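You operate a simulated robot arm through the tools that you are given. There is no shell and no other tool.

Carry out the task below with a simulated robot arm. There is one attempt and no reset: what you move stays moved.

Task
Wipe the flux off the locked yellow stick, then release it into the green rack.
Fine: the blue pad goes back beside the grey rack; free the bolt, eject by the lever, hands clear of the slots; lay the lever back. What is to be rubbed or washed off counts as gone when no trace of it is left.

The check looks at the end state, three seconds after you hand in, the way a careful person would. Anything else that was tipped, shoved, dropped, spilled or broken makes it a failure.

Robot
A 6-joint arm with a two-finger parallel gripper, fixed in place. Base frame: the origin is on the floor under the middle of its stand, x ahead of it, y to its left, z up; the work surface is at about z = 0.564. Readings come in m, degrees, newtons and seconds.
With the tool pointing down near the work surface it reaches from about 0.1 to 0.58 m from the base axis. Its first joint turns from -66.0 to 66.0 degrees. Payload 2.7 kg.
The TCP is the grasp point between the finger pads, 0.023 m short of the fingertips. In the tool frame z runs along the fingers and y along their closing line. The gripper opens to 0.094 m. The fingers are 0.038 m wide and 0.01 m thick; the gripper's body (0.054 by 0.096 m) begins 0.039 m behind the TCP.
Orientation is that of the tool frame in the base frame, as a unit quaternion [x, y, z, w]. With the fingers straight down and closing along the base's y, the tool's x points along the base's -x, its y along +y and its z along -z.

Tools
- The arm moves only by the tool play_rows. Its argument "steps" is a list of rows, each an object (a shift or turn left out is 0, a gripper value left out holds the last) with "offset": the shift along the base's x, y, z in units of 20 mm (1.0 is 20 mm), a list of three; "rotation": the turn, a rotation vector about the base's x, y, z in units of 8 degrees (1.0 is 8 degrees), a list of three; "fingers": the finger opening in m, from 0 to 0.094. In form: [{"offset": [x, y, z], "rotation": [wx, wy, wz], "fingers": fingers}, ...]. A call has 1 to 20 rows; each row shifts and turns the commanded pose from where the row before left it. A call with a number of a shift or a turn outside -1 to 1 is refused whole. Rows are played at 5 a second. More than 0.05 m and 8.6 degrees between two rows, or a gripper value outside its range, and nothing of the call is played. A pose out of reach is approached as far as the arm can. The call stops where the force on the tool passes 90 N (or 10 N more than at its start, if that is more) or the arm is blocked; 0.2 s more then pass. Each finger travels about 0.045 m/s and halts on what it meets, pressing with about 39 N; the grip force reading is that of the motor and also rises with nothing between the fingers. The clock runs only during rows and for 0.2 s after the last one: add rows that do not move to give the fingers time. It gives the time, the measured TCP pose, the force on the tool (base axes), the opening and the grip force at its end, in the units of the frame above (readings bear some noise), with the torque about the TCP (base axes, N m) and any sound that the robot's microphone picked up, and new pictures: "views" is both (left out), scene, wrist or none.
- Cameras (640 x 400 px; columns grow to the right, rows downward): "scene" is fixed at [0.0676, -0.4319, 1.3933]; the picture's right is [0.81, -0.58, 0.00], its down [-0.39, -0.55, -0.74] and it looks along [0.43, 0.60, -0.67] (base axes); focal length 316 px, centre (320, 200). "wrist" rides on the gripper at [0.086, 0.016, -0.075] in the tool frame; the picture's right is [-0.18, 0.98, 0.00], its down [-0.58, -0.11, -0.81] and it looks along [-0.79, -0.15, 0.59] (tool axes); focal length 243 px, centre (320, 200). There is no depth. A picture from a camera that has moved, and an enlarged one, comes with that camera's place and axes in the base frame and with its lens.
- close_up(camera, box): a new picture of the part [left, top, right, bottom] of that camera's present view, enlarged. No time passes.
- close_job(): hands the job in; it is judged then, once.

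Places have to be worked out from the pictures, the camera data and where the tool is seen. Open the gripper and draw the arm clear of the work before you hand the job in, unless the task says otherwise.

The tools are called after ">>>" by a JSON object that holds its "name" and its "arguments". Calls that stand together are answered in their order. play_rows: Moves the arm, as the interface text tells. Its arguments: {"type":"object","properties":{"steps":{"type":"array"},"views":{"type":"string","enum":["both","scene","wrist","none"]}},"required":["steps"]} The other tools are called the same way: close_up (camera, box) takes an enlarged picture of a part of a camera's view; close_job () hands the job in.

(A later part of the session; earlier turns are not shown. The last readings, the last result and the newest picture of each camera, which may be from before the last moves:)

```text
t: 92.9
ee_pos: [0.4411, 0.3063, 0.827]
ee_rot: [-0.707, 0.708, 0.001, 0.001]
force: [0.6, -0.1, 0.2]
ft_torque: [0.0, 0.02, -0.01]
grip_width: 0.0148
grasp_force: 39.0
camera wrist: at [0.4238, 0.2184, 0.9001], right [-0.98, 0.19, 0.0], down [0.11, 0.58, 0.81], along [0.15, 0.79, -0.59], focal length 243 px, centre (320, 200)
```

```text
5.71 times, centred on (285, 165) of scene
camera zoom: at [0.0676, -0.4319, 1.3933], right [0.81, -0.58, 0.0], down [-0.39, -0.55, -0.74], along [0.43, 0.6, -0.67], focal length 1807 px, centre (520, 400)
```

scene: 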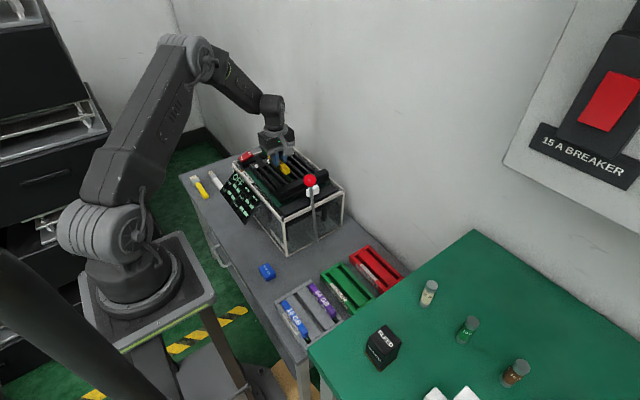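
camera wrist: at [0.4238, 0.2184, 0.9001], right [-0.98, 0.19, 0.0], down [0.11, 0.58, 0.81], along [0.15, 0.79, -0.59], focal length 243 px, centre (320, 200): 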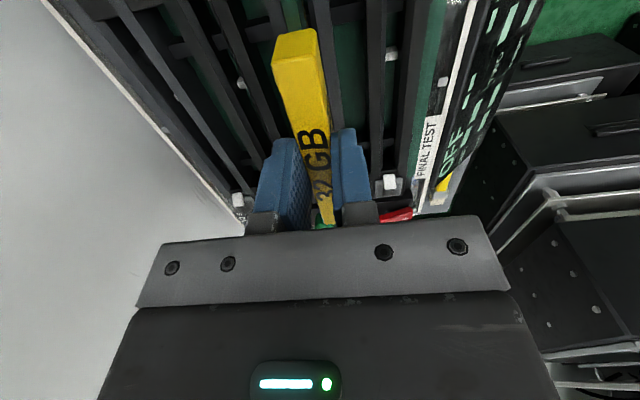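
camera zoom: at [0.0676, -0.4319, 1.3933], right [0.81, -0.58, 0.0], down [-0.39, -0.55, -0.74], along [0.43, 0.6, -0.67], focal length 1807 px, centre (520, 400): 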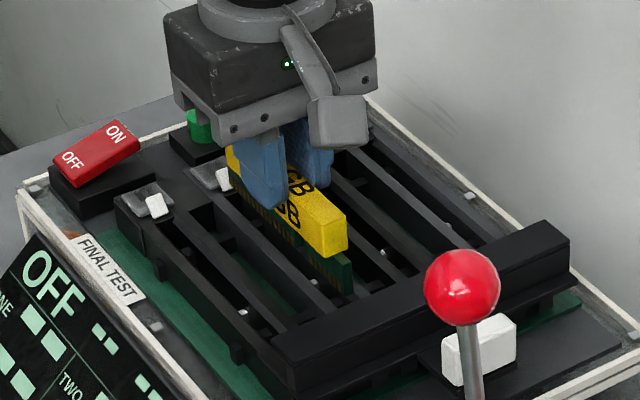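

The stick is free of the slot with no resistance. I lift to about z 0.92, move toward the base to pass the lever knob, then carry it across.

>>> {"name": "play_rows", "arguments": {"steps": [{"offset": [0, 0, 0.6]}, {"offset": [0, 0, 0.8]}, {"offset": [0, 0, 0.9]}, {"offset": [0, 0, 0.9]}, {"offset": [0, 0, 0.9]}, {"offset": [-0.8, 0, 0.6]}, {"offset": [-0.9, 0, 0]}, {"offset": [-0.9, 0, 0]}, {"offset": [-0.9, 0, 0]}, {"offset": [-0.9, 0, 0]}, {"offset": [-0.9, 0, 0]}, {"offset": [0, 0, 0]}], "views": "scene"}}

>>> {"name": "play_rows", "arguments": {"steps": [{"offset": [0, -0.5, 0]}, {"offset": [0, -0.9, 0]}, {"offset": [0, -0.9, 0]}, {"offset": [0, -0.9, 0]}, {"offset": [0, -0.9, 0]}, {"offset": [0, -0.9, 0]}, {"offset": [0, -0.9, 0]}, {"offset": [0, -0.9, 0]}, {"offset": [0, -0.9, 0]}, {"offset": [0, -0.9, 0]}, {"offset": [0, -0.9, 0]}, {"offset": [0, -0.9, 0]}, {"offset": [0, -0.9, 0]}, {"offset": [0, -0.9, 0]}, {"offset": [0, -0.9, 0]}, {"offset": [0, -0.9, 0]}, {"offset": [0, -0.9, 0]}, {"offset": [0, -0.9, 0]}, {"offset": [0, -0.9, 0]}, {"offset": [0, 0, 0]}], "views": "both"}}

```text
t: 95.5
ee_pos: [0.3347, 0.3082, 0.9205]
ee_rot: [-0.707, 0.708, 0.001, 0.0]
force: [-0.2, 0.4, -1.0]
ft_torque: [0.02, -0.03, -0.02]
grip_width: 0.0147
grasp_force: 38.9
```

scene: 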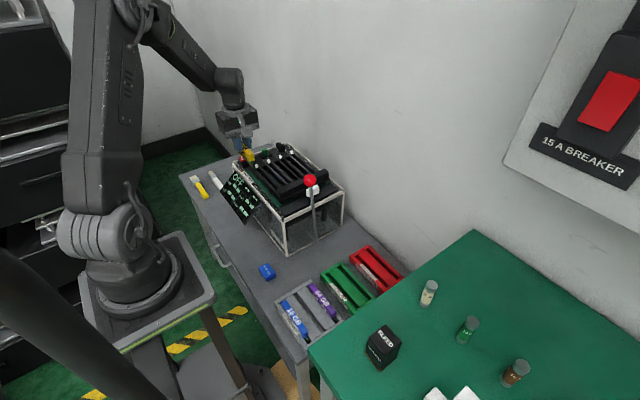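

```text
t: 99.7
ee_pos: [0.3353, -0.0273, 0.9199]
ee_rot: [-0.707, 0.708, 0.0, 0.001]
force: [0.1, 0.0, -0.4]
ft_torque: [-0.02, 0.04, 0.02]
grip_width: 0.0148
grasp_force: 39.5
camera wrist: at [0.3177, -0.1146, 0.9939], right [-0.98, 0.19, 0.0], down [0.11, 0.58, 0.81], along [0.15, 0.79, -0.59], focal length 243 px, centre (320, 200)
```

scene: 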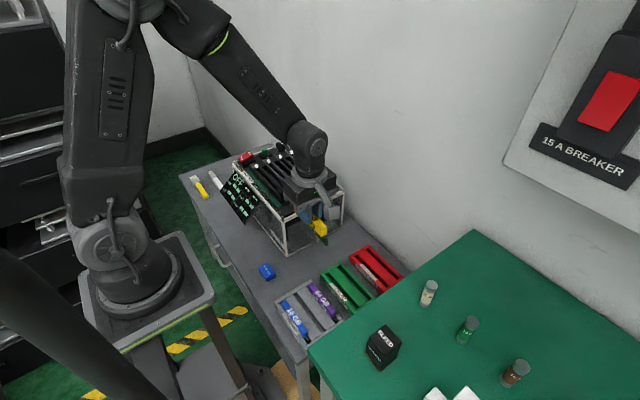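
wrist: 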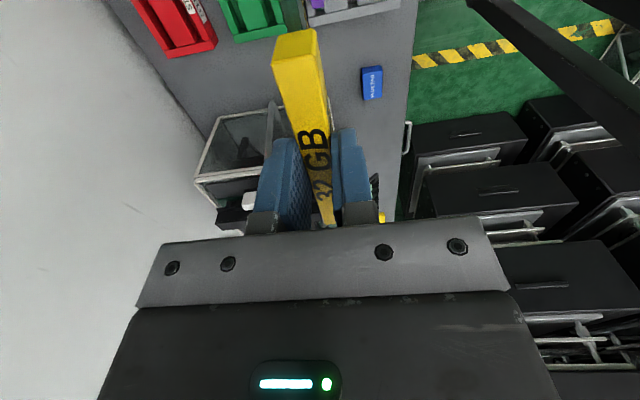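

The stick is still square in the grip. I move over the green rack's near groove (x 0.410, y −0.066) and descend partway.

>>> {"name": "play_rows", "arguments": {"steps": [{"offset": [0.93, -0.48, 0]}, {"offset": [0.93, -0.48, 0]}, {"offset": [0.93, -0.48, 0]}, {"offset": [0.93, -0.48, 0]}, {"offset": [0, 0, -0.9]}, {"offset": [0, 0, -0.9]}, {"offset": [0, 0, -0.9]}, {"offset": [0, 0, -0.9]}, {"offset": [0, 0, -0.9]}, {"offset": [0, 0, -0.9]}, {"offset": [0, 0, -0.9]}, {"offset": [0, 0, -0.9]}, {"offset": [0, 0, -0.9]}, {"offset": [0, 0, -0.9]}, {"offset": [0, 0, 0]}], "views": "both"}}

>>> {"name": "close_up", "arguments": {"camera": "wrist", "box": [180, 0, 460, 220]}}

>>> {"name": "close_up", "arguments": {"camera": "scene", "box": [290, 210, 410, 310]}}

```text
t: 102.9
ee_pos: [0.4096, -0.0644, 0.7399]
ee_rot: [-0.706, 0.708, 0.001, 0.0]
force: [-0.4, -0.4, -1.3]
ft_torque: [0.01, 0.01, 0.01]
grip_width: 0.0149
grasp_force: 39.3
camera wrist: at [0.3915, -0.1521, 0.8147], right [-0.98, 0.19, 0.0], down [0.11, 0.58, 0.81], along [0.15, 0.79, -0.59], focal length 243 px, centre (320, 200)
```

scene: 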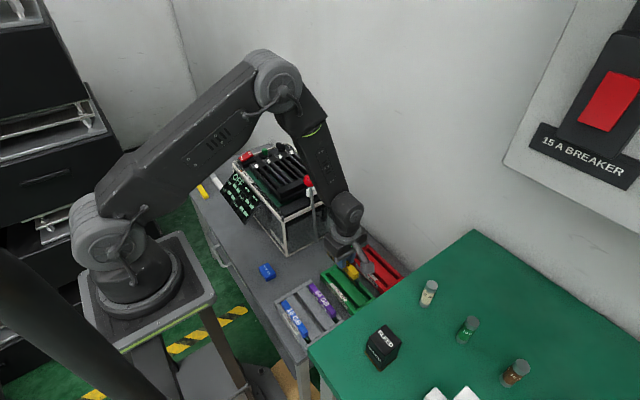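
wrist: 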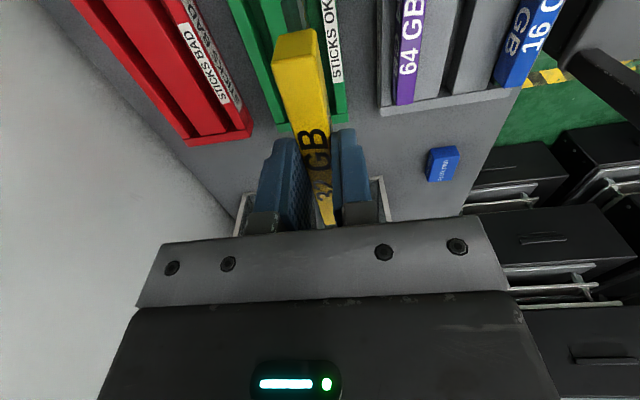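

```text
1.82 times, centred on (320, 110) of wrist
camera zoom: at [0.3915, -0.1521, 0.8147], right [-0.98, 0.19, 0.0], down [0.11, 0.58, 0.81], along [0.15, 0.79, -0.59], focal length 441 px, centre (320, 364)
```

zoom: 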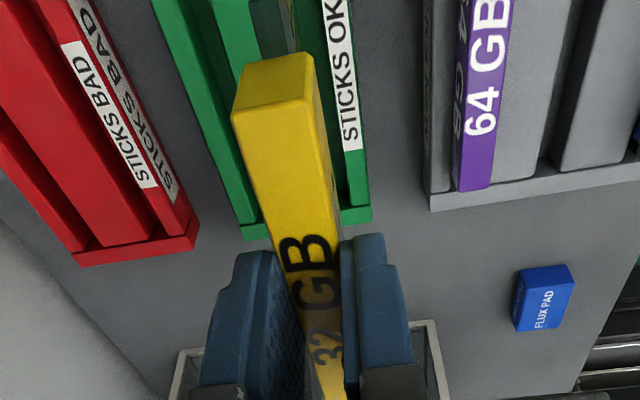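

```text
4.00 times, centred on (350, 260) of scene
camera zoom: at [0.0676, -0.4319, 1.3933], right [0.81, -0.58, 0.0], down [-0.39, -0.55, -0.74], along [0.43, 0.6, -0.67], focal length 1265 px, centre (200, -40)
```

zoom: 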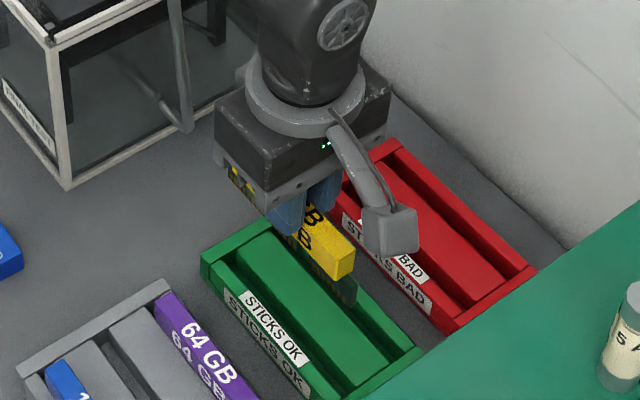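

The stick hangs right over the rack; the near groove's wall edge computes to x ≈ 0.405, so x 0.411 is the groove centre. I descend to about z 0.65 and re-check alignment.

>>> {"name": "play_rows", "arguments": {"steps": [{"offset": [0.05, 0, -0.9]}, {"offset": [0, 0, -0.9]}, {"offset": [0, 0, -0.9]}, {"offset": [0, 0, -0.9]}, {"offset": [0, 0, -0.6]}, {"offset": [0, 0, 0]}], "views": "both"}}

>>> {"name": "close_up", "arguments": {"camera": "wrist", "box": [220, 0, 400, 180]}}

>>> {"name": "close_up", "arguments": {"camera": "scene", "box": [310, 230, 400, 310]}}

```text
t: 104.3
ee_pos: [0.4087, -0.0652, 0.6559]
ee_rot: [-0.706, 0.708, 0.001, 0.0]
force: [-0.6, -0.2, 0.1]
ft_torque: [0.0, 0.01, 0.0]
grip_width: 0.0147
grasp_force: 38.8
camera wrist: at [0.3921, -0.1526, 0.7302], right [-0.98, 0.19, 0.0], down [0.11, 0.58, 0.81], along [0.15, 0.79, -0.59], focal length 243 px, centre (320, 200)
```

scene: 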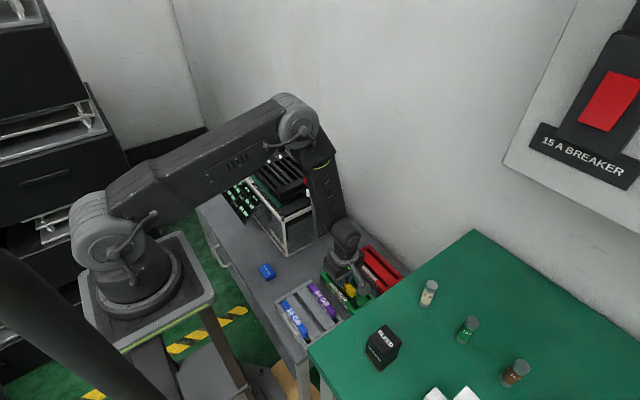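
wrist: 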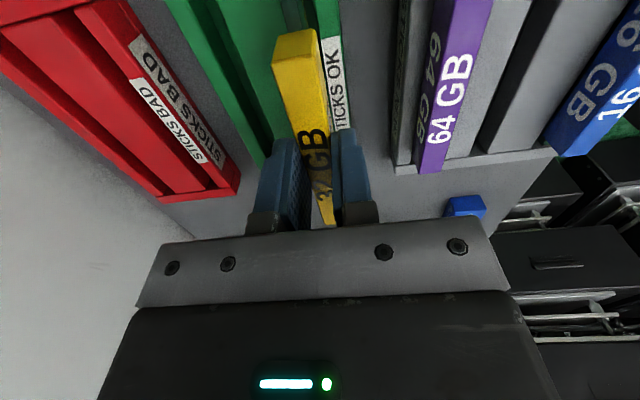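

```text
2.22 times, centred on (310, 90) of wrist
camera zoom: at [0.3921, -0.1526, 0.7302], right [-0.98, 0.19, 0.0], down [0.11, 0.58, 0.81], along [0.15, 0.79, -0.59], focal length 539 px, centre (342, 444)
```

zoom: 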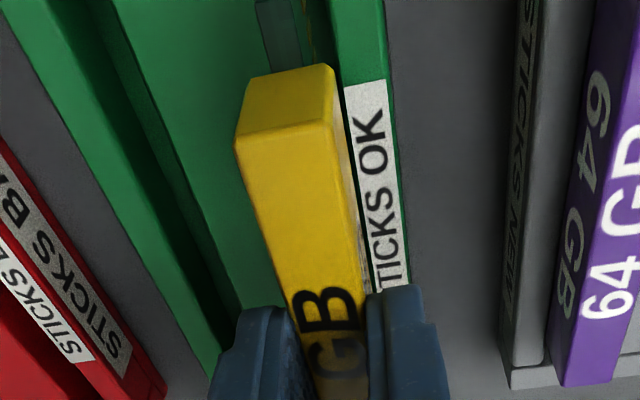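

```text
5.00 times, centred on (355, 270) of scene
camera zoom: at [0.0676, -0.4319, 1.3933], right [0.81, -0.58, 0.0], down [-0.39, -0.55, -0.74], along [0.43, 0.6, -0.67], focal length 1581 px, centre (145, -150)
```

zoom: 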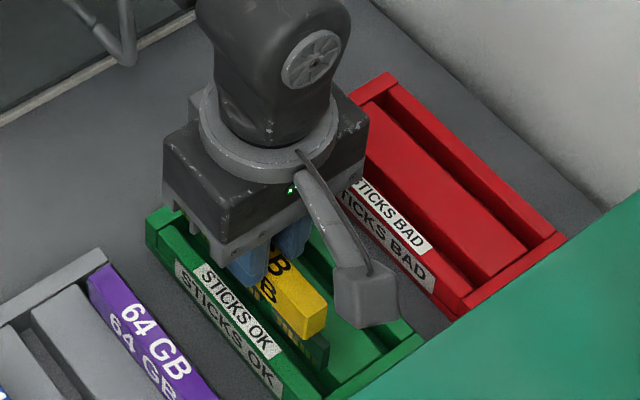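

The PCB edge sits at x ≈ 0.408 while the groove centre is ≈ 0.410–0.411, so I shift +2 mm in x and lower toward the groove.

>>> {"name": "play_rows", "arguments": {"steps": [{"offset": [0.1, 0, 0]}, {"offset": [0, 0, -0.4]}, {"offset": [0, 0, -0.4]}, {"offset": [0, 0, -0.4]}, {"offset": [0, 0, -0.3]}, {"offset": [0, 0, 0]}], "views": "both"}}

>>> {"name": "close_up", "arguments": {"camera": "wrist", "box": [220, 0, 400, 180]}}

>>> {"name": "close_up", "arguments": {"camera": "scene", "box": [310, 230, 400, 310]}}

```text
t: 105.7
ee_pos: [0.4126, -0.0656, 0.6265]
ee_rot: [-0.706, 0.708, 0.0, 0.0]
force: [-0.2, -0.6, 0.3]
ft_torque: [0.0, 0.01, -0.01]
grip_width: 0.0152
grasp_force: 39.2
camera wrist: at [0.395, -0.1532, 0.7001], right [-0.98, 0.19, 0.0], down [0.11, 0.58, 0.81], along [0.15, 0.79, -0.59], focal length 243 px, centre (320, 200)
```

scene: 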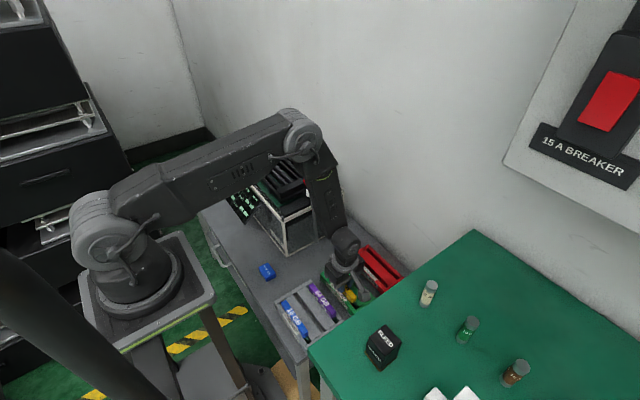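
wrist: 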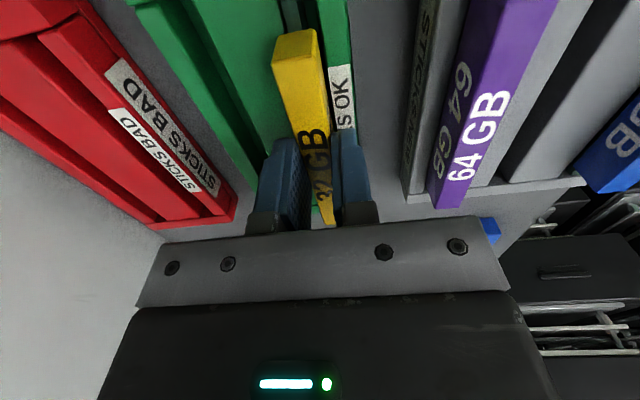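

```text
2.22 times, centred on (310, 90) of wrist
camera zoom: at [0.395, -0.1532, 0.7001], right [-0.98, 0.19, 0.0], down [0.11, 0.58, 0.81], along [0.15, 0.79, -0.59], focal length 539 px, centre (342, 444)
```

zoom: 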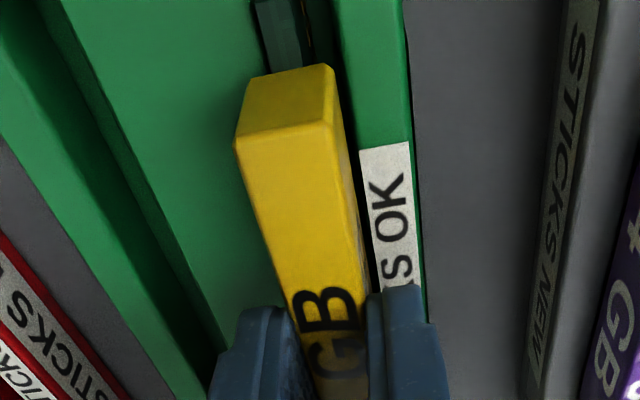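

```text
5.00 times, centred on (355, 270) of scene
camera zoom: at [0.0676, -0.4319, 1.3933], right [0.81, -0.58, 0.0], down [-0.39, -0.55, -0.74], along [0.43, 0.6, -0.67], focal length 1581 px, centre (145, -150)
```

zoom: 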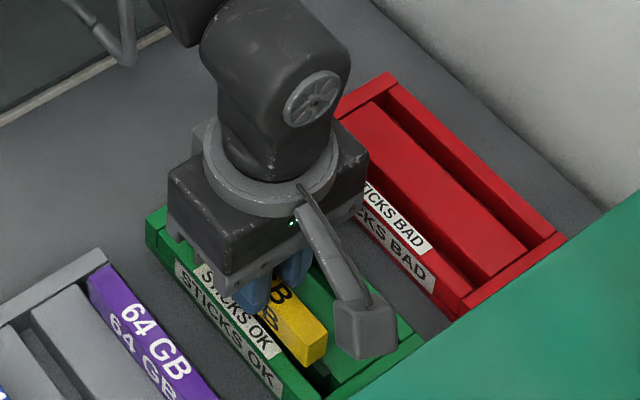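

The PCB edge is centred between the groove walls (0.402–0.417, PCB at ≈ 0.409). I lower further in small rows, watching for contact.

>>> {"name": "play_rows", "arguments": {"steps": [{"offset": [0, 0, -0.12]}, {"offset": [0, 0, -0.12]}, {"offset": [0, 0, -0.12]}, {"offset": [0, 0, -0.12]}, {"offset": [0, 0, 0]}], "views": "none"}}

```text
t: 106.9
ee_pos: [0.4122, -0.0658, 0.6196]
ee_rot: [-0.706, 0.708, 0.001, 0.001]
force: [-19.1, -1.0, 55.6]
ft_torque: [-0.05, 0.39, 0.18]
grip_width: 0.015
grasp_force: 39.0
```

Contact came early, with a sideways push toward −x. I back up 3 mm and look at where the stick is touching.

>>> {"name": "play_rows", "arguments": {"steps": [{"offset": [0, 0, 0.25]}, {"offset": [0, 0, 0]}], "views": "both"}}

>>> {"name": "close_up", "arguments": {"camera": "wrist", "box": [270, 0, 370, 70]}}

>>> {"name": "close_up", "arguments": {"camera": "scene", "box": [345, 270, 395, 310]}}

```text
t: 107.5
ee_pos: [0.4116, -0.0657, 0.6197]
ee_rot: [-0.707, 0.708, 0.001, 0.001]
force: [-0.7, -0.3, -1.1]
ft_torque: [0.03, 0.01, -0.01]
grip_width: 0.0151
grasp_force: 39.1
camera wrist: at [0.395, -0.1532, 0.6948], right [-0.98, 0.19, 0.0], down [0.11, 0.58, 0.81], along [0.15, 0.79, -0.59], focal length 243 px, centre (320, 200)
```

scene: 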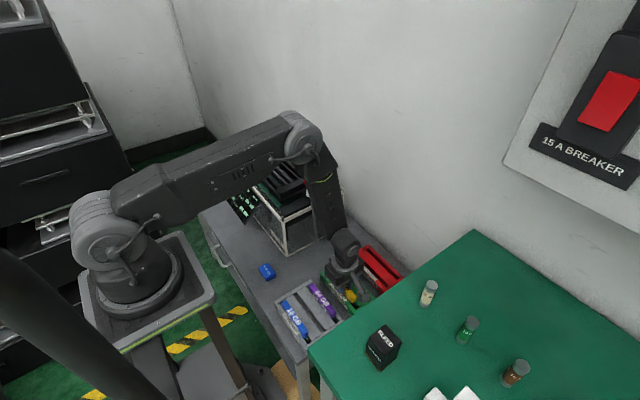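
wrist: 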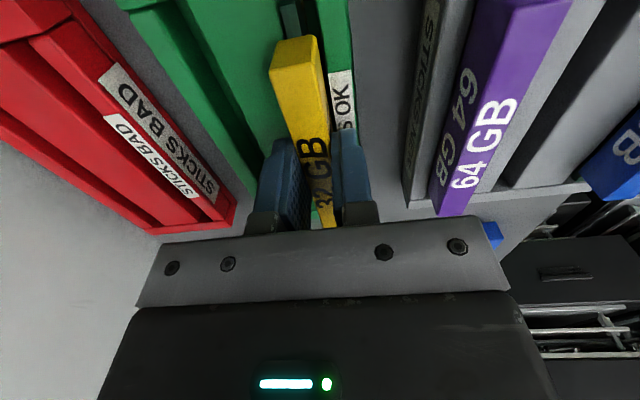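

```text
5.71 times, centred on (320, 35) of wrist
camera zoom: at [0.395, -0.1532, 0.6948], right [-0.98, 0.19, 0.0], down [0.11, 0.58, 0.81], along [0.15, 0.79, -0.59], focal length 1386 px, centre (320, 1143)
```

zoom: 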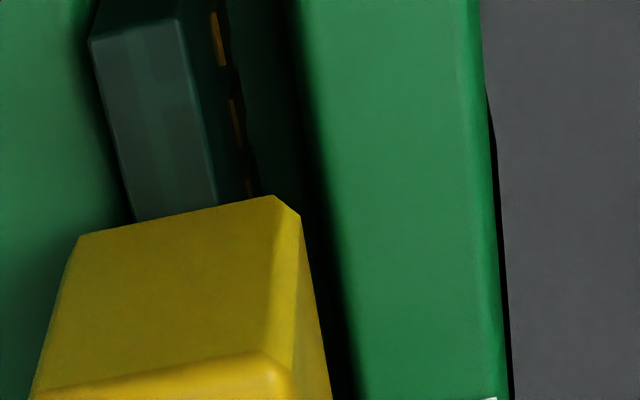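

```text
10.00 times, centred on (370, 290) of scene
camera zoom: at [0.0676, -0.4319, 1.3933], right [0.81, -0.58, 0.0], down [-0.39, -0.55, -0.74], along [0.43, 0.6, -0.67], focal length 3162 px, centre (-180, -700)
```

zoom: 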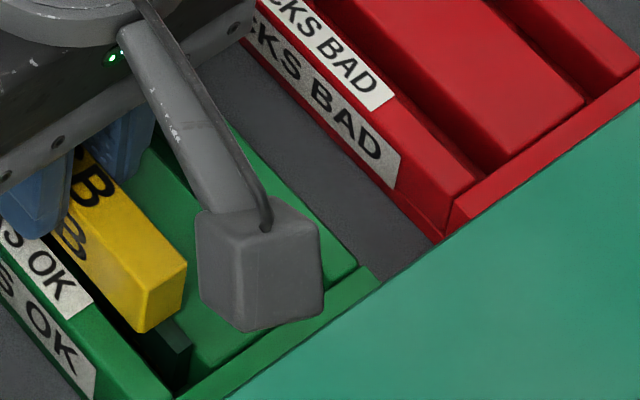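

The PCB is inside the groove with a gap on both sides, and the stick top (≈0.616) matches the height of the seated purple stick (≈0.62), so that contact was the groove floor. I lower gently again to light contact.

>>> {"name": "play_rows", "arguments": {"steps": [{"offset": [0, 0, -0.05]}, {"offset": [0, 0, 0]}], "views": "none"}}

```text
t: 108.1
ee_pos: [0.4129, -0.0642, 0.6206]
ee_rot: [-0.706, 0.708, 0.002, 0.0]
force: [-0.5, 0.7, -1.3]
ft_torque: [0.01, 0.02, -0.02]
grip_width: 0.0149
grasp_force: 38.9
```

>>> {"name": "play_rows", "arguments": {"steps": [{"offset": [0, 0, -0.05]}, {"offset": [0, 0, 0]}], "views": "none"}}

```text
t: 108.7
ee_pos: [0.4126, -0.0663, 0.6184]
ee_rot: [-0.706, 0.708, 0.0, 0.001]
force: [0.3, -0.7, -0.6]
ft_torque: [0.01, 0.0, -0.01]
grip_width: 0.015
grasp_force: 39.1
```

No load yet: the earlier 55 N press evidently slid the stick up a few mm in the grip, so contact comes slightly lower. I continue lowering 1 mm at a time.

>>> {"name": "play_rows", "arguments": {"steps": [{"offset": [0, 0, -0.05]}, {"offset": [0, 0, 0]}], "views": "none"}}

>>> {"name": "play_rows", "arguments": {"steps": [{"offset": [0, 0, -0.05]}, {"offset": [0, 0, 0]}], "views": "wrist"}}

>>> {"name": "close_up", "arguments": {"camera": "wrist", "box": [270, 0, 370, 70]}}

```text
t: 109.3
ee_pos: [0.4127, -0.066, 0.6184]
ee_rot: [-0.706, 0.708, 0.001, 0.0]
force: [-2.4, 2.1, 12.8]
ft_torque: [0.04, 0.18, -0.02]
grip_width: 0.0149
grasp_force: 39.2
```

```text
t: 109.9
ee_pos: [0.4127, -0.0659, 0.6189]
ee_rot: [-0.707, 0.708, 0.0, 0.001]
force: [-8.2, 5.0, 40.5]
ft_torque: [0.11, 0.37, 0.05]
grip_width: 0.0148
grasp_force: 38.5
camera wrist: at [0.3952, -0.1533, 0.6929], right [-0.98, 0.19, 0.0], down [0.11, 0.58, 0.81], along [0.15, 0.79, -0.59], focal length 243 px, centre (320, 200)
```

wrist: 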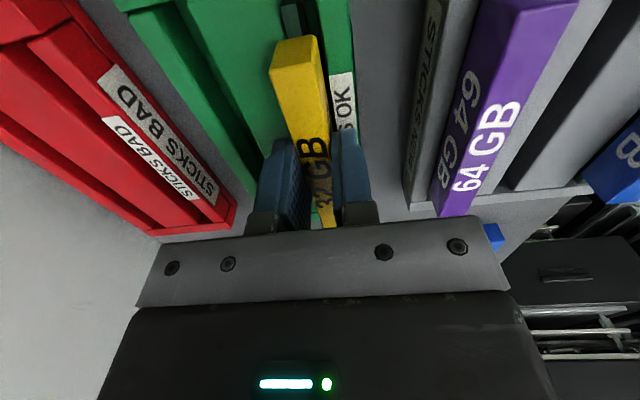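

```text
5.71 times, centred on (320, 35) of wrist
camera zoom: at [0.3952, -0.1533, 0.6929], right [-0.98, 0.19, 0.0], down [0.11, 0.58, 0.81], along [0.15, 0.79, -0.59], focal length 1386 px, centre (320, 1143)
```

zoom: 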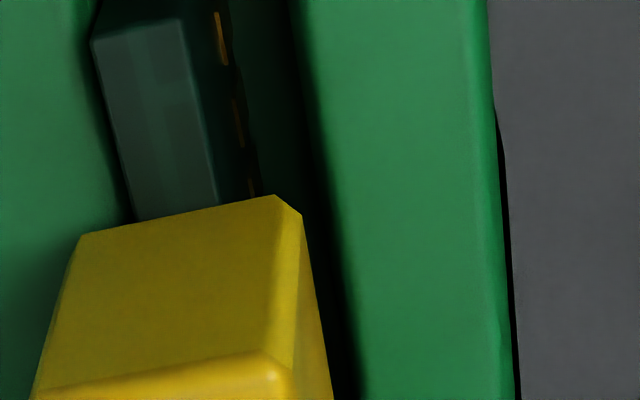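

>>> {"name": "close_up", "arguments": {"camera": "wrist", "box": [390, 60, 590, 220]}}

>>> {"name": "close_up", "arguments": {"camera": "wrist", "box": [270, 40, 370, 150]}}

>>> {"name": "close_up", "arguments": {"camera": "scene", "box": [345, 275, 385, 305]}}

>>> {"name": "close_up", "arguments": {"camera": "scene", "box": [280, 290, 350, 350]}}

```text
2.50 times, centred on (490, 140) of wrist
camera zoom: at [0.3952, -0.1533, 0.6929], right [-0.98, 0.19, 0.0], down [0.11, 0.58, 0.81], along [0.15, 0.79, -0.59], focal length 606 px, centre (-105, 350)
```

zoom: 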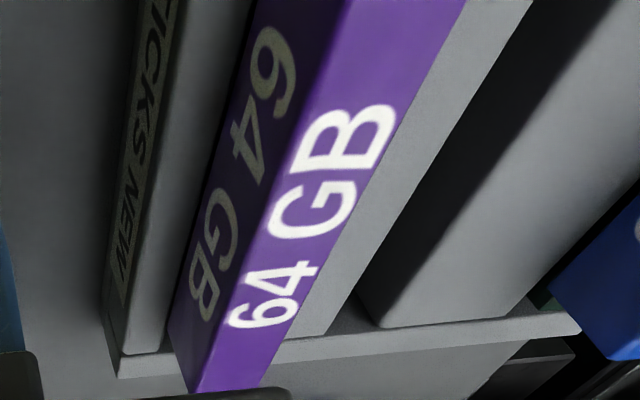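

```text
3.64 times, centred on (320, 95) of wrist
camera zoom: at [0.3952, -0.1533, 0.6929], right [-0.98, 0.19, 0.0], down [0.11, 0.58, 0.81], along [0.15, 0.79, -0.59], focal length 882 px, centre (320, 582)
```

zoom: 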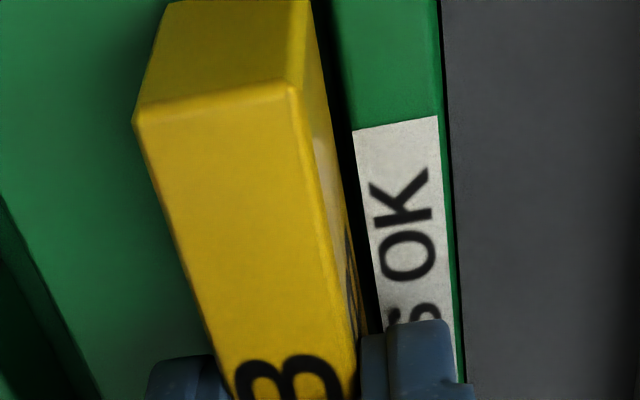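

```text
13.33 times, centred on (365, 290) of scene
camera zoom: at [0.0669, -0.4317, 1.3934], right [0.81, -0.58, 0.0], down [-0.39, -0.55, -0.74], along [0.43, 0.6, -0.67], focal length 4216 px, centre (-280, -1000)
```

zoom: 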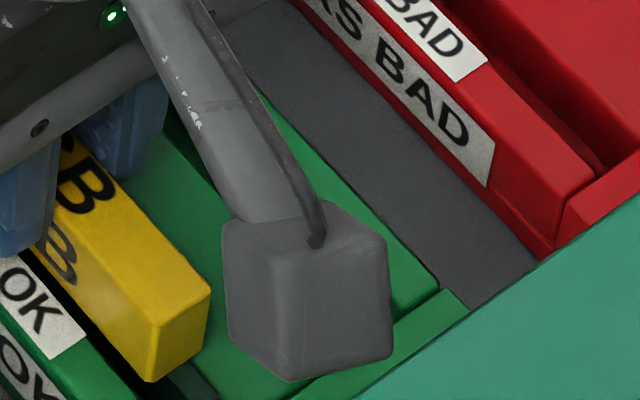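

```text
6.67 times, centred on (315, 320) of scene
camera zoom: at [0.0669, -0.4317, 1.3934], right [0.81, -0.58, 0.0], down [-0.39, -0.55, -0.74], along [0.43, 0.6, -0.67], focal length 2108 px, centre (353, -600)
```

zoom: 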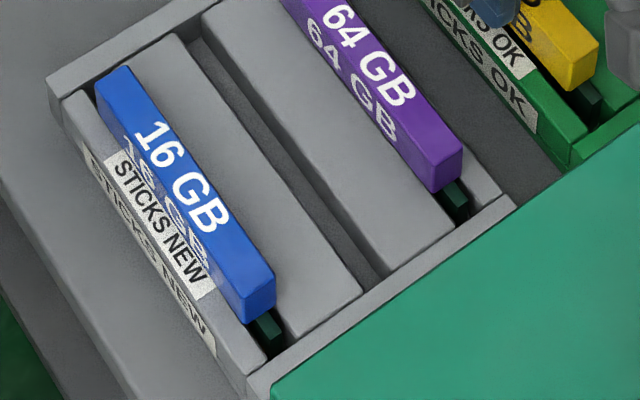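

>>> {"name": "close_up", "arguments": {"camera": "scene", "box": [348, 290, 372, 306]}}

>>> {"name": "close_up", "arguments": {"camera": "scene", "box": [305, 325, 333, 345]}}

```text
16.00 times, centred on (360, 298) of scene
camera zoom: at [0.0669, -0.4317, 1.3934], right [0.81, -0.58, 0.0], down [-0.39, -0.55, -0.74], along [0.43, 0.6, -0.67], focal length 5060 px, centre (-320, -1368)
```

zoom: 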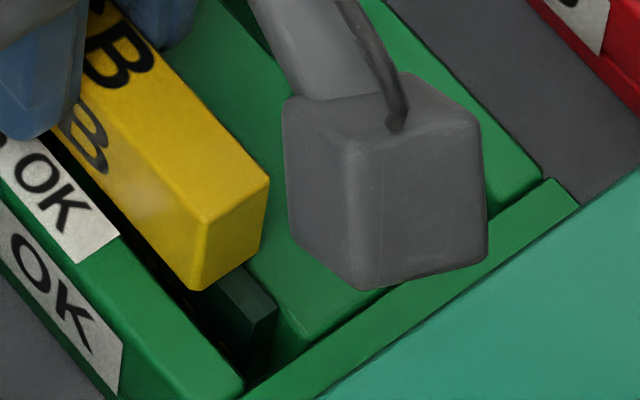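

```text
16.00 times, centred on (319, 335) of scene
camera zoom: at [0.0669, -0.4317, 1.3934], right [0.81, -0.58, 0.0], down [-0.39, -0.55, -0.74], along [0.43, 0.6, -0.67], focal length 5060 px, centre (336, -1960)
```

zoom: 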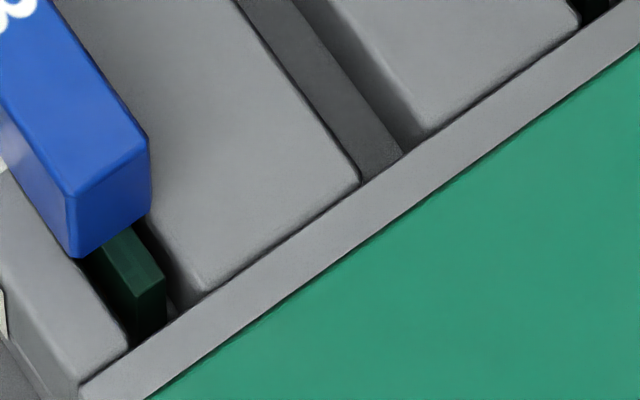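

Compared with the blue stick seated in the grey rack, the yellow one sits about 4 mm too far toward the ridge (+x). I raise 5 mm, shift −4 mm in x and look again.

>>> {"name": "play_rows", "arguments": {"steps": [{"offset": [0, 0, 0.25]}, {"offset": [-0.2, 0, 0.05]}, {"offset": [0, 0, 0]}], "views": "wrist"}}

>>> {"name": "close_up", "arguments": {"camera": "scene", "box": [348, 290, 372, 306]}}

>>> {"name": "close_up", "arguments": {"camera": "wrist", "box": [270, 0, 370, 70]}}

```text
t: 110.7
ee_pos: [0.4079, -0.0657, 0.6227]
ee_rot: [-0.707, 0.707, 0.001, 0.0]
force: [0.0, 0.8, -0.9]
ft_torque: [0.02, -0.01, -0.01]
grip_width: 0.0146
grasp_force: 39.4
camera wrist: at [0.3903, -0.1532, 0.6971], right [-0.98, 0.19, 0.0], down [0.11, 0.58, 0.81], along [0.15, 0.79, -0.59], focal length 243 px, centre (320, 200)
```

wrist: 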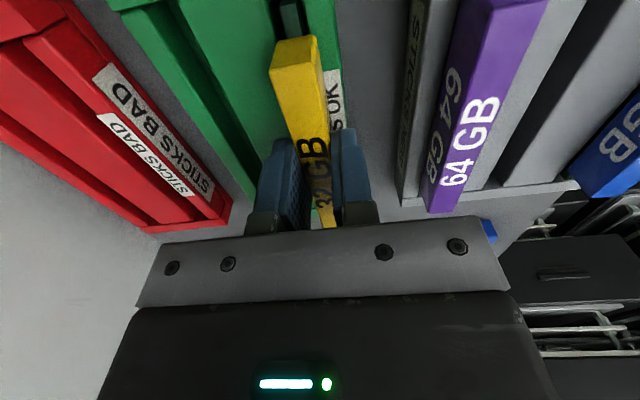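

```text
16.00 times, centred on (360, 298) of scene
camera zoom: at [0.0676, -0.4319, 1.3933], right [0.81, -0.58, 0.0], down [-0.39, -0.55, -0.74], along [0.43, 0.6, -0.67], focal length 5060 px, centre (-320, -1368)
```

zoom: 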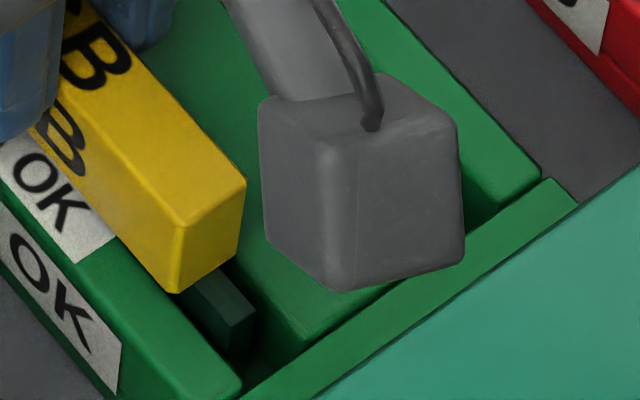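

```text
5.71 times, centred on (320, 35) of wrist
camera zoom: at [0.3903, -0.1532, 0.6971], right [-0.98, 0.19, 0.0], down [0.11, 0.58, 0.81], along [0.15, 0.79, -0.59], focal length 1386 px, centre (320, 1143)
```

zoom: 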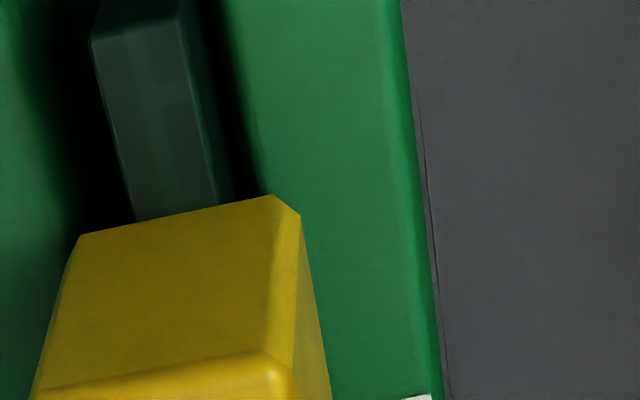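

Now the PCB hangs in the groove with a gap on both sides, matching the blue stick's posture. I trim +0.6 mm in x and lower to light contact.

>>> {"name": "play_rows", "arguments": {"steps": [{"offset": [0.03, 0, -0.1]}, {"offset": [0, 0, -0.08]}, {"offset": [0, 0, -0.05]}, {"offset": [0, 0, 0]}], "views": "none"}}

```text
t: 111.7
ee_pos: [0.4092, -0.0662, 0.6195]
ee_rot: [-0.706, 0.708, 0.001, 0.001]
force: [1.1, -0.5, -1.2]
ft_torque: [0.0, 0.03, 0.01]
grip_width: 0.0147
grasp_force: 39.5
```

>>> {"name": "play_rows", "arguments": {"steps": [{"offset": [0, 0, -0.05]}, {"offset": [0, 0, 0]}], "views": "none"}}

>>> {"name": "play_rows", "arguments": {"steps": [{"offset": [0, 0, -0.04]}, {"offset": [0, 0, 0]}], "views": "none"}}

```text
t: 112.3
ee_pos: [0.4089, -0.0658, 0.6192]
ee_rot: [-0.707, 0.708, 0.001, 0.001]
force: [-5.0, 1.3, 19.7]
ft_torque: [-0.08, 0.22, -0.01]
grip_width: 0.0149
grasp_force: 39.1
```

```text
t: 112.9
ee_pos: [0.4102, -0.065, 0.6195]
ee_rot: [0.707, -0.707, -0.001, -0.001]
force: [-11.3, -1.8, 44.6]
ft_torque: [-0.14, 0.5, -0.07]
grip_width: 0.0148
grasp_force: 38.5
```

Same contact height as before, so the stick is bottomed in its seat. I ease off to a light load and check the pose against the blue stick before releasing.

>>> {"name": "play_rows", "arguments": {"steps": [{"offset": [0, 0, 0.06]}, {"offset": [0, 0, 0]}], "views": "wrist"}}

>>> {"name": "close_up", "arguments": {"camera": "scene", "box": [348, 290, 372, 306]}}

>>> {"name": "close_up", "arguments": {"camera": "wrist", "box": [270, 0, 370, 70]}}

```text
t: 113.5
ee_pos: [0.4094, -0.0657, 0.6186]
ee_rot: [-0.706, 0.708, 0.001, 0.001]
force: [-1.9, -1.0, 22.0]
ft_torque: [0.04, 0.01, -0.04]
grip_width: 0.0147
grasp_force: 39.1
camera wrist: at [0.3917, -0.1528, 0.6929], right [-0.98, 0.19, 0.0], down [0.11, 0.58, 0.81], along [0.15, 0.79, -0.59], focal length 243 px, centre (320, 200)
```

wrist: 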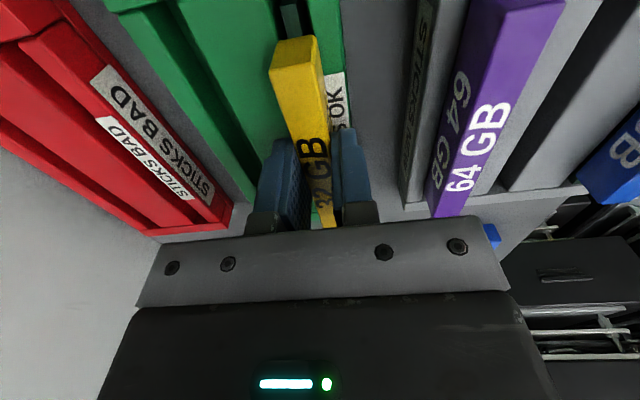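

```text
16.00 times, centred on (360, 298) of scene
camera zoom: at [0.0673, -0.4318, 1.3933], right [0.81, -0.58, 0.0], down [-0.39, -0.55, -0.74], along [0.43, 0.6, -0.67], focal length 5060 px, centre (-320, -1368)
```

zoom: 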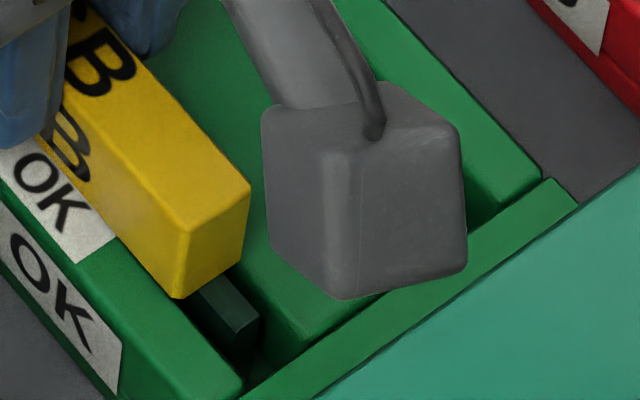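

```text
5.71 times, centred on (320, 35) of wrist
camera zoom: at [0.3917, -0.1528, 0.6929], right [-0.98, 0.19, 0.0], down [0.11, 0.58, 0.81], along [0.15, 0.79, -0.59], focal length 1386 px, centre (320, 1143)
```

zoom: 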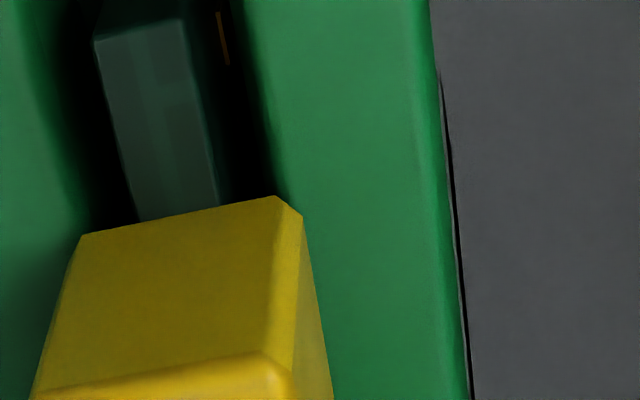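

The stick is centred over the groove like the blue one, and the fingertips are just brushing the rim tops. I ease up under 1 mm, open the fingers, and rise straight up.

>>> {"name": "play_rows", "arguments": {"steps": [{"offset": [0, 0, 0.04]}, {"offset": [0, 0, 0]}], "views": "none"}}

>>> {"name": "play_rows", "arguments": {"steps": [{"fingers": 0.02}, {"fingers": 0.03}, {"fingers": 0.04}, {"fingers": 0.04}, {"offset": [0, 0, 0.3]}, {"offset": [0, 0, 0.5]}, {"offset": [0, 0, 0.7]}, {"offset": [0, 0, 1]}, {"offset": [0, 0, 1]}, {"offset": [0, 0, 0]}], "views": "both"}}

>>> {"name": "close_up", "arguments": {"camera": "scene", "box": [320, 250, 390, 310]}}

>>> {"name": "close_up", "arguments": {"camera": "wrist", "box": [220, 0, 420, 160]}}

```text
t: 114.1
ee_pos: [0.4087, -0.0663, 0.6175]
ee_rot: [-0.706, 0.708, 0.001, 0.0]
force: [0.8, 0.4, 3.4]
ft_torque: [0.02, -0.04, 0.03]
grip_width: 0.0148
grasp_force: 39.6
```

```text
t: 116.3
ee_pos: [0.4094, -0.0654, 0.6891]
ee_rot: [-0.706, 0.708, 0.001, 0.0]
force: [-0.2, 0.2, -0.4]
ft_torque: [-0.01, 0.02, 0.02]
grip_width: 0.04
grasp_force: 0.1
camera wrist: at [0.3918, -0.1528, 0.7634], right [-0.98, 0.19, 0.0], down [0.11, 0.58, 0.81], along [0.15, 0.79, -0.59], focal length 243 px, centre (320, 200)
```

scene: 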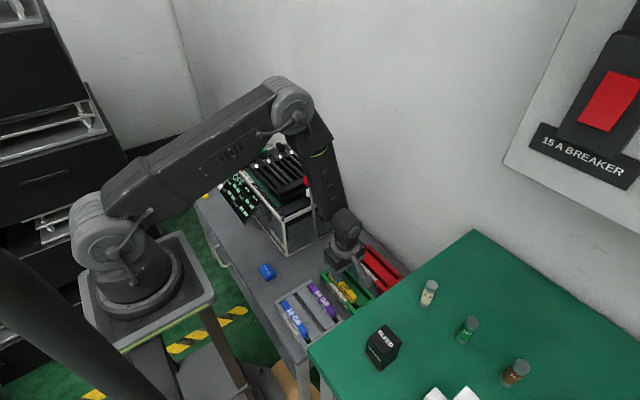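
wrist: 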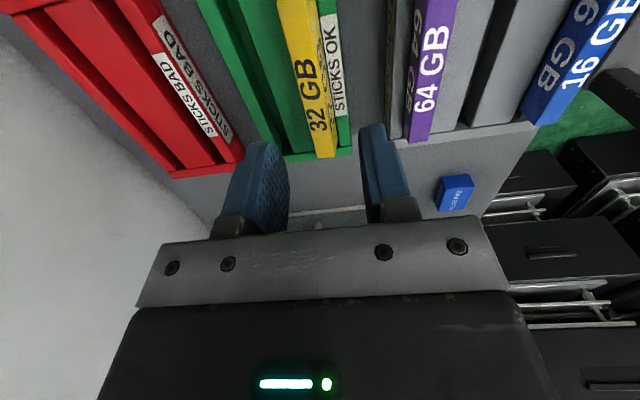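

```text
6.67 times, centred on (355, 280) of scene
camera zoom: at [0.0676, -0.4319, 1.3933], right [0.81, -0.58, 0.0], down [-0.39, -0.55, -0.74], along [0.43, 0.6, -0.67], focal length 2108 px, centre (87, -333)
```

zoom: 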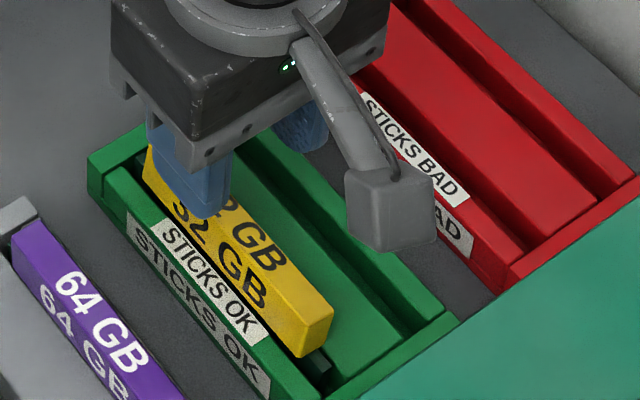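

```text
2.50 times, centred on (320, 80) of wrist
camera zoom: at [0.3918, -0.1528, 0.7634], right [-0.98, 0.19, 0.0], down [0.11, 0.58, 0.81], along [0.15, 0.79, -0.59], focal length 606 px, centre (320, 500)
```

zoom: 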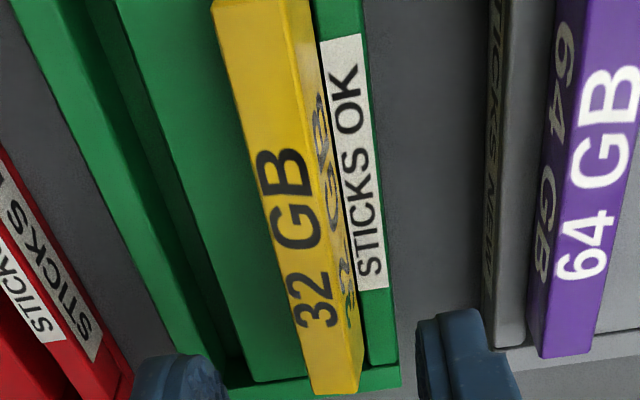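

The stick stands upright in the green rack's groove like the others. Now I rise, turn the tool back, and go look at the lever knob to lay it back.

>>> {"name": "play_rows", "arguments": {"steps": [{"offset": [0, 0, 1]}, {"offset": [0, 0, 1]}, {"offset": [-0.3, 0, 1], "rotation": [0, 0, -0.9375]}, {"offset": [-0.3, 0, 1], "rotation": [0, 0, -0.9375]}, {"offset": [-0.3, 0, 1], "rotation": [0, 0, -0.9375]}, {"offset": [-0.3, 0, 1], "rotation": [0, 0, -0.9375]}, {"offset": [-0.3, 0, 1], "rotation": [0, 0, -0.9375]}, {"offset": [-0.3, 0, 1], "rotation": [0, 0, -0.9375]}, {"offset": [-0.3, 0, 1], "rotation": [0, 0, -0.9375]}, {"offset": [-0.3, 0, 1], "rotation": [0, 0, -0.9375]}, {"offset": [-0.3, 0, 1], "rotation": [0, 0, -0.9375]}, {"offset": [-0.3, 0, 1], "rotation": [0, 0, -0.9375]}, {"offset": [-0.3, 0.5, 0.5], "rotation": [0, 0, -0.9375]}, {"offset": [0, 0.8, 0], "rotation": [0, 0, -0.9375]}, {"offset": [0, 0.9, 0], "fingers": 0.064}, {"offset": [0, 0.9, 0]}, {"offset": [0, 0.9, 0]}, {"offset": [0, 0.9, 0]}, {"offset": [0, 0.9, 0]}, {"offset": [0, 0.9, 0]}], "views": "both"}}

>>> {"name": "close_up", "arguments": {"camera": "wrist", "box": [200, 60, 440, 220]}}

>>> {"name": "close_up", "arguments": {"camera": "scene", "box": [240, 130, 380, 260]}}

```text
t: 120.5
ee_pos: [0.3438, 0.068, 0.9382]
ee_rot: [0.0, 1.0, 0.0, -0.001]
force: [0.3, 0.2, 0.7]
ft_torque: [0.01, -0.04, 0.0]
grip_width: 0.0641
grasp_force: 0.0
camera wrist: at [0.2552, 0.0836, 1.0128], right [0.19, 0.98, 0.0], down [0.58, -0.11, 0.81], along [0.79, -0.15, -0.59], focal length 243 px, centre (320, 200)
```

scene: 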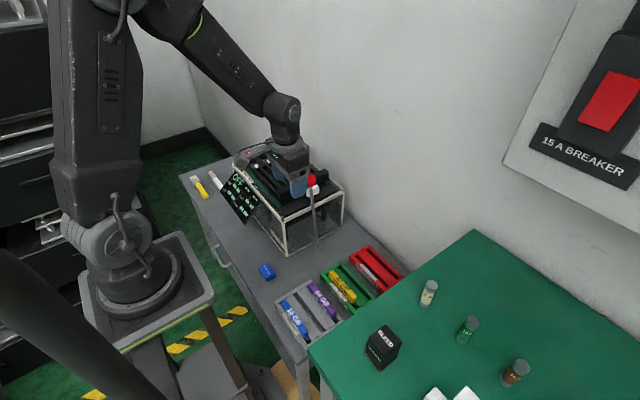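
wrist: 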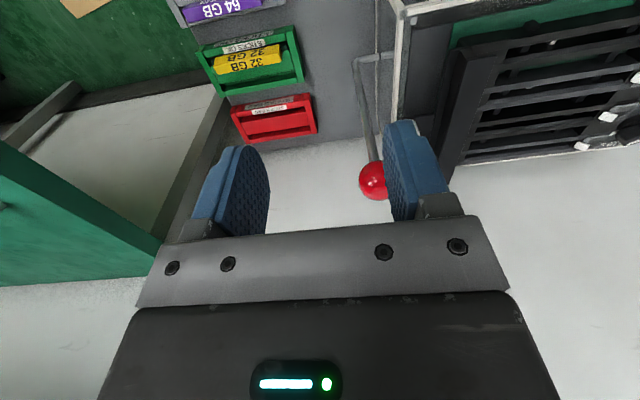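

```text
2.50 times, centred on (320, 140) of wrist
camera zoom: at [0.2552, 0.0836, 1.0128], right [0.19, 0.98, 0.0], down [0.58, -0.11, 0.81], along [0.79, -0.15, -0.59], focal length 606 px, centre (320, 350)
```

zoom: 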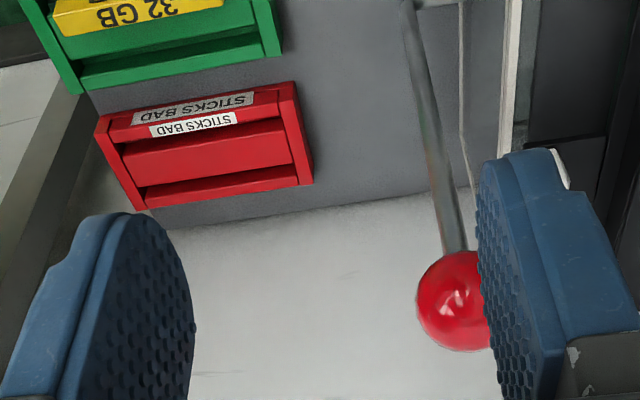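

```text
3.08 times, centred on (310, 195) of scene
camera zoom: at [0.0676, -0.4319, 1.3933], right [0.81, -0.58, 0.0], down [-0.39, -0.55, -0.74], along [0.43, 0.6, -0.67], focal length 973 px, centre (351, 215)
```

zoom: 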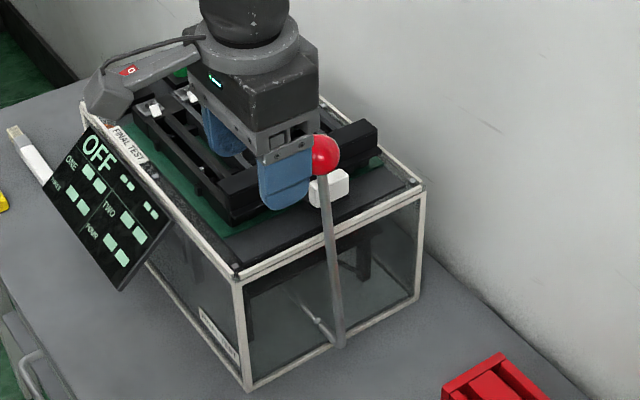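

The knob is at about (0.418, 0.104, 0.878). I position over it and lower with the fingers open around it.

>>> {"name": "play_rows", "arguments": {"steps": [{"offset": [0.5, 0.6, 0.2]}, {"offset": [0.8, 0.6, 0.1]}, {"offset": [0.9, 0.6, 0]}, {"offset": [0.9, 0, 0]}, {"offset": [0.6, 0, 0]}, {"offset": [0, 0, -0.9]}, {"offset": [0, 0, -0.9]}, {"offset": [0, 0, -0.9]}, {"offset": [0, 0, -0.6]}, {"offset": [0, 0, 0]}], "views": "both"}}

>>> {"name": "close_up", "arguments": {"camera": "wrist", "box": [200, 80, 440, 240]}}

```text
t: 122.7
ee_pos: [0.417, 0.1049, 0.8788]
ee_rot: [0.001, 1.0, 0.0, 0.0]
force: [-0.7, -0.6, -0.7]
ft_torque: [-0.01, -0.05, -0.02]
grip_width: 0.0639
grasp_force: 0.0
camera wrist: at [0.3291, 0.1196, 0.953], right [0.19, 0.98, 0.0], down [0.58, -0.11, 0.81], along [0.79, -0.15, -0.59], focal length 243 px, centre (320, 200)
```

scene: 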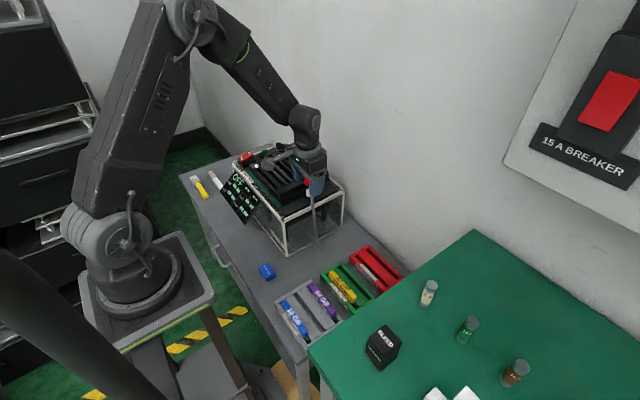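
wrist: 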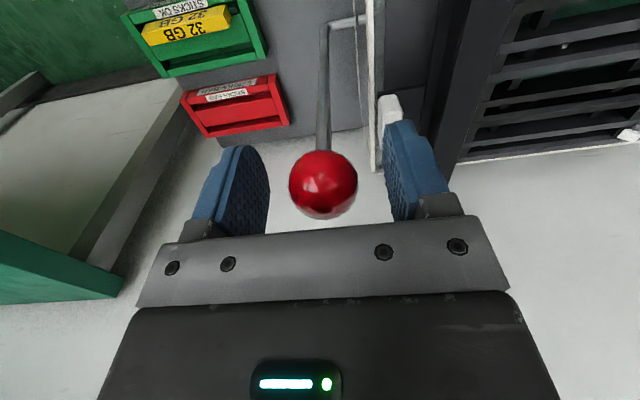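

```text
2.50 times, centred on (320, 160) of wrist
camera zoom: at [0.3291, 0.1196, 0.953], right [0.19, 0.98, 0.0], down [0.58, -0.11, 0.81], along [0.79, -0.15, -0.59], focal length 606 px, centre (320, 300)
```

zoom: 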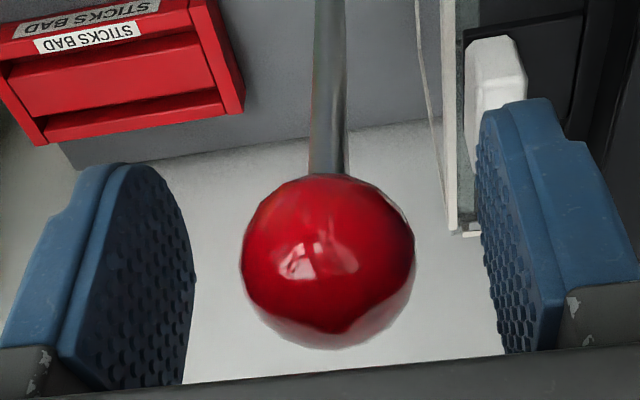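

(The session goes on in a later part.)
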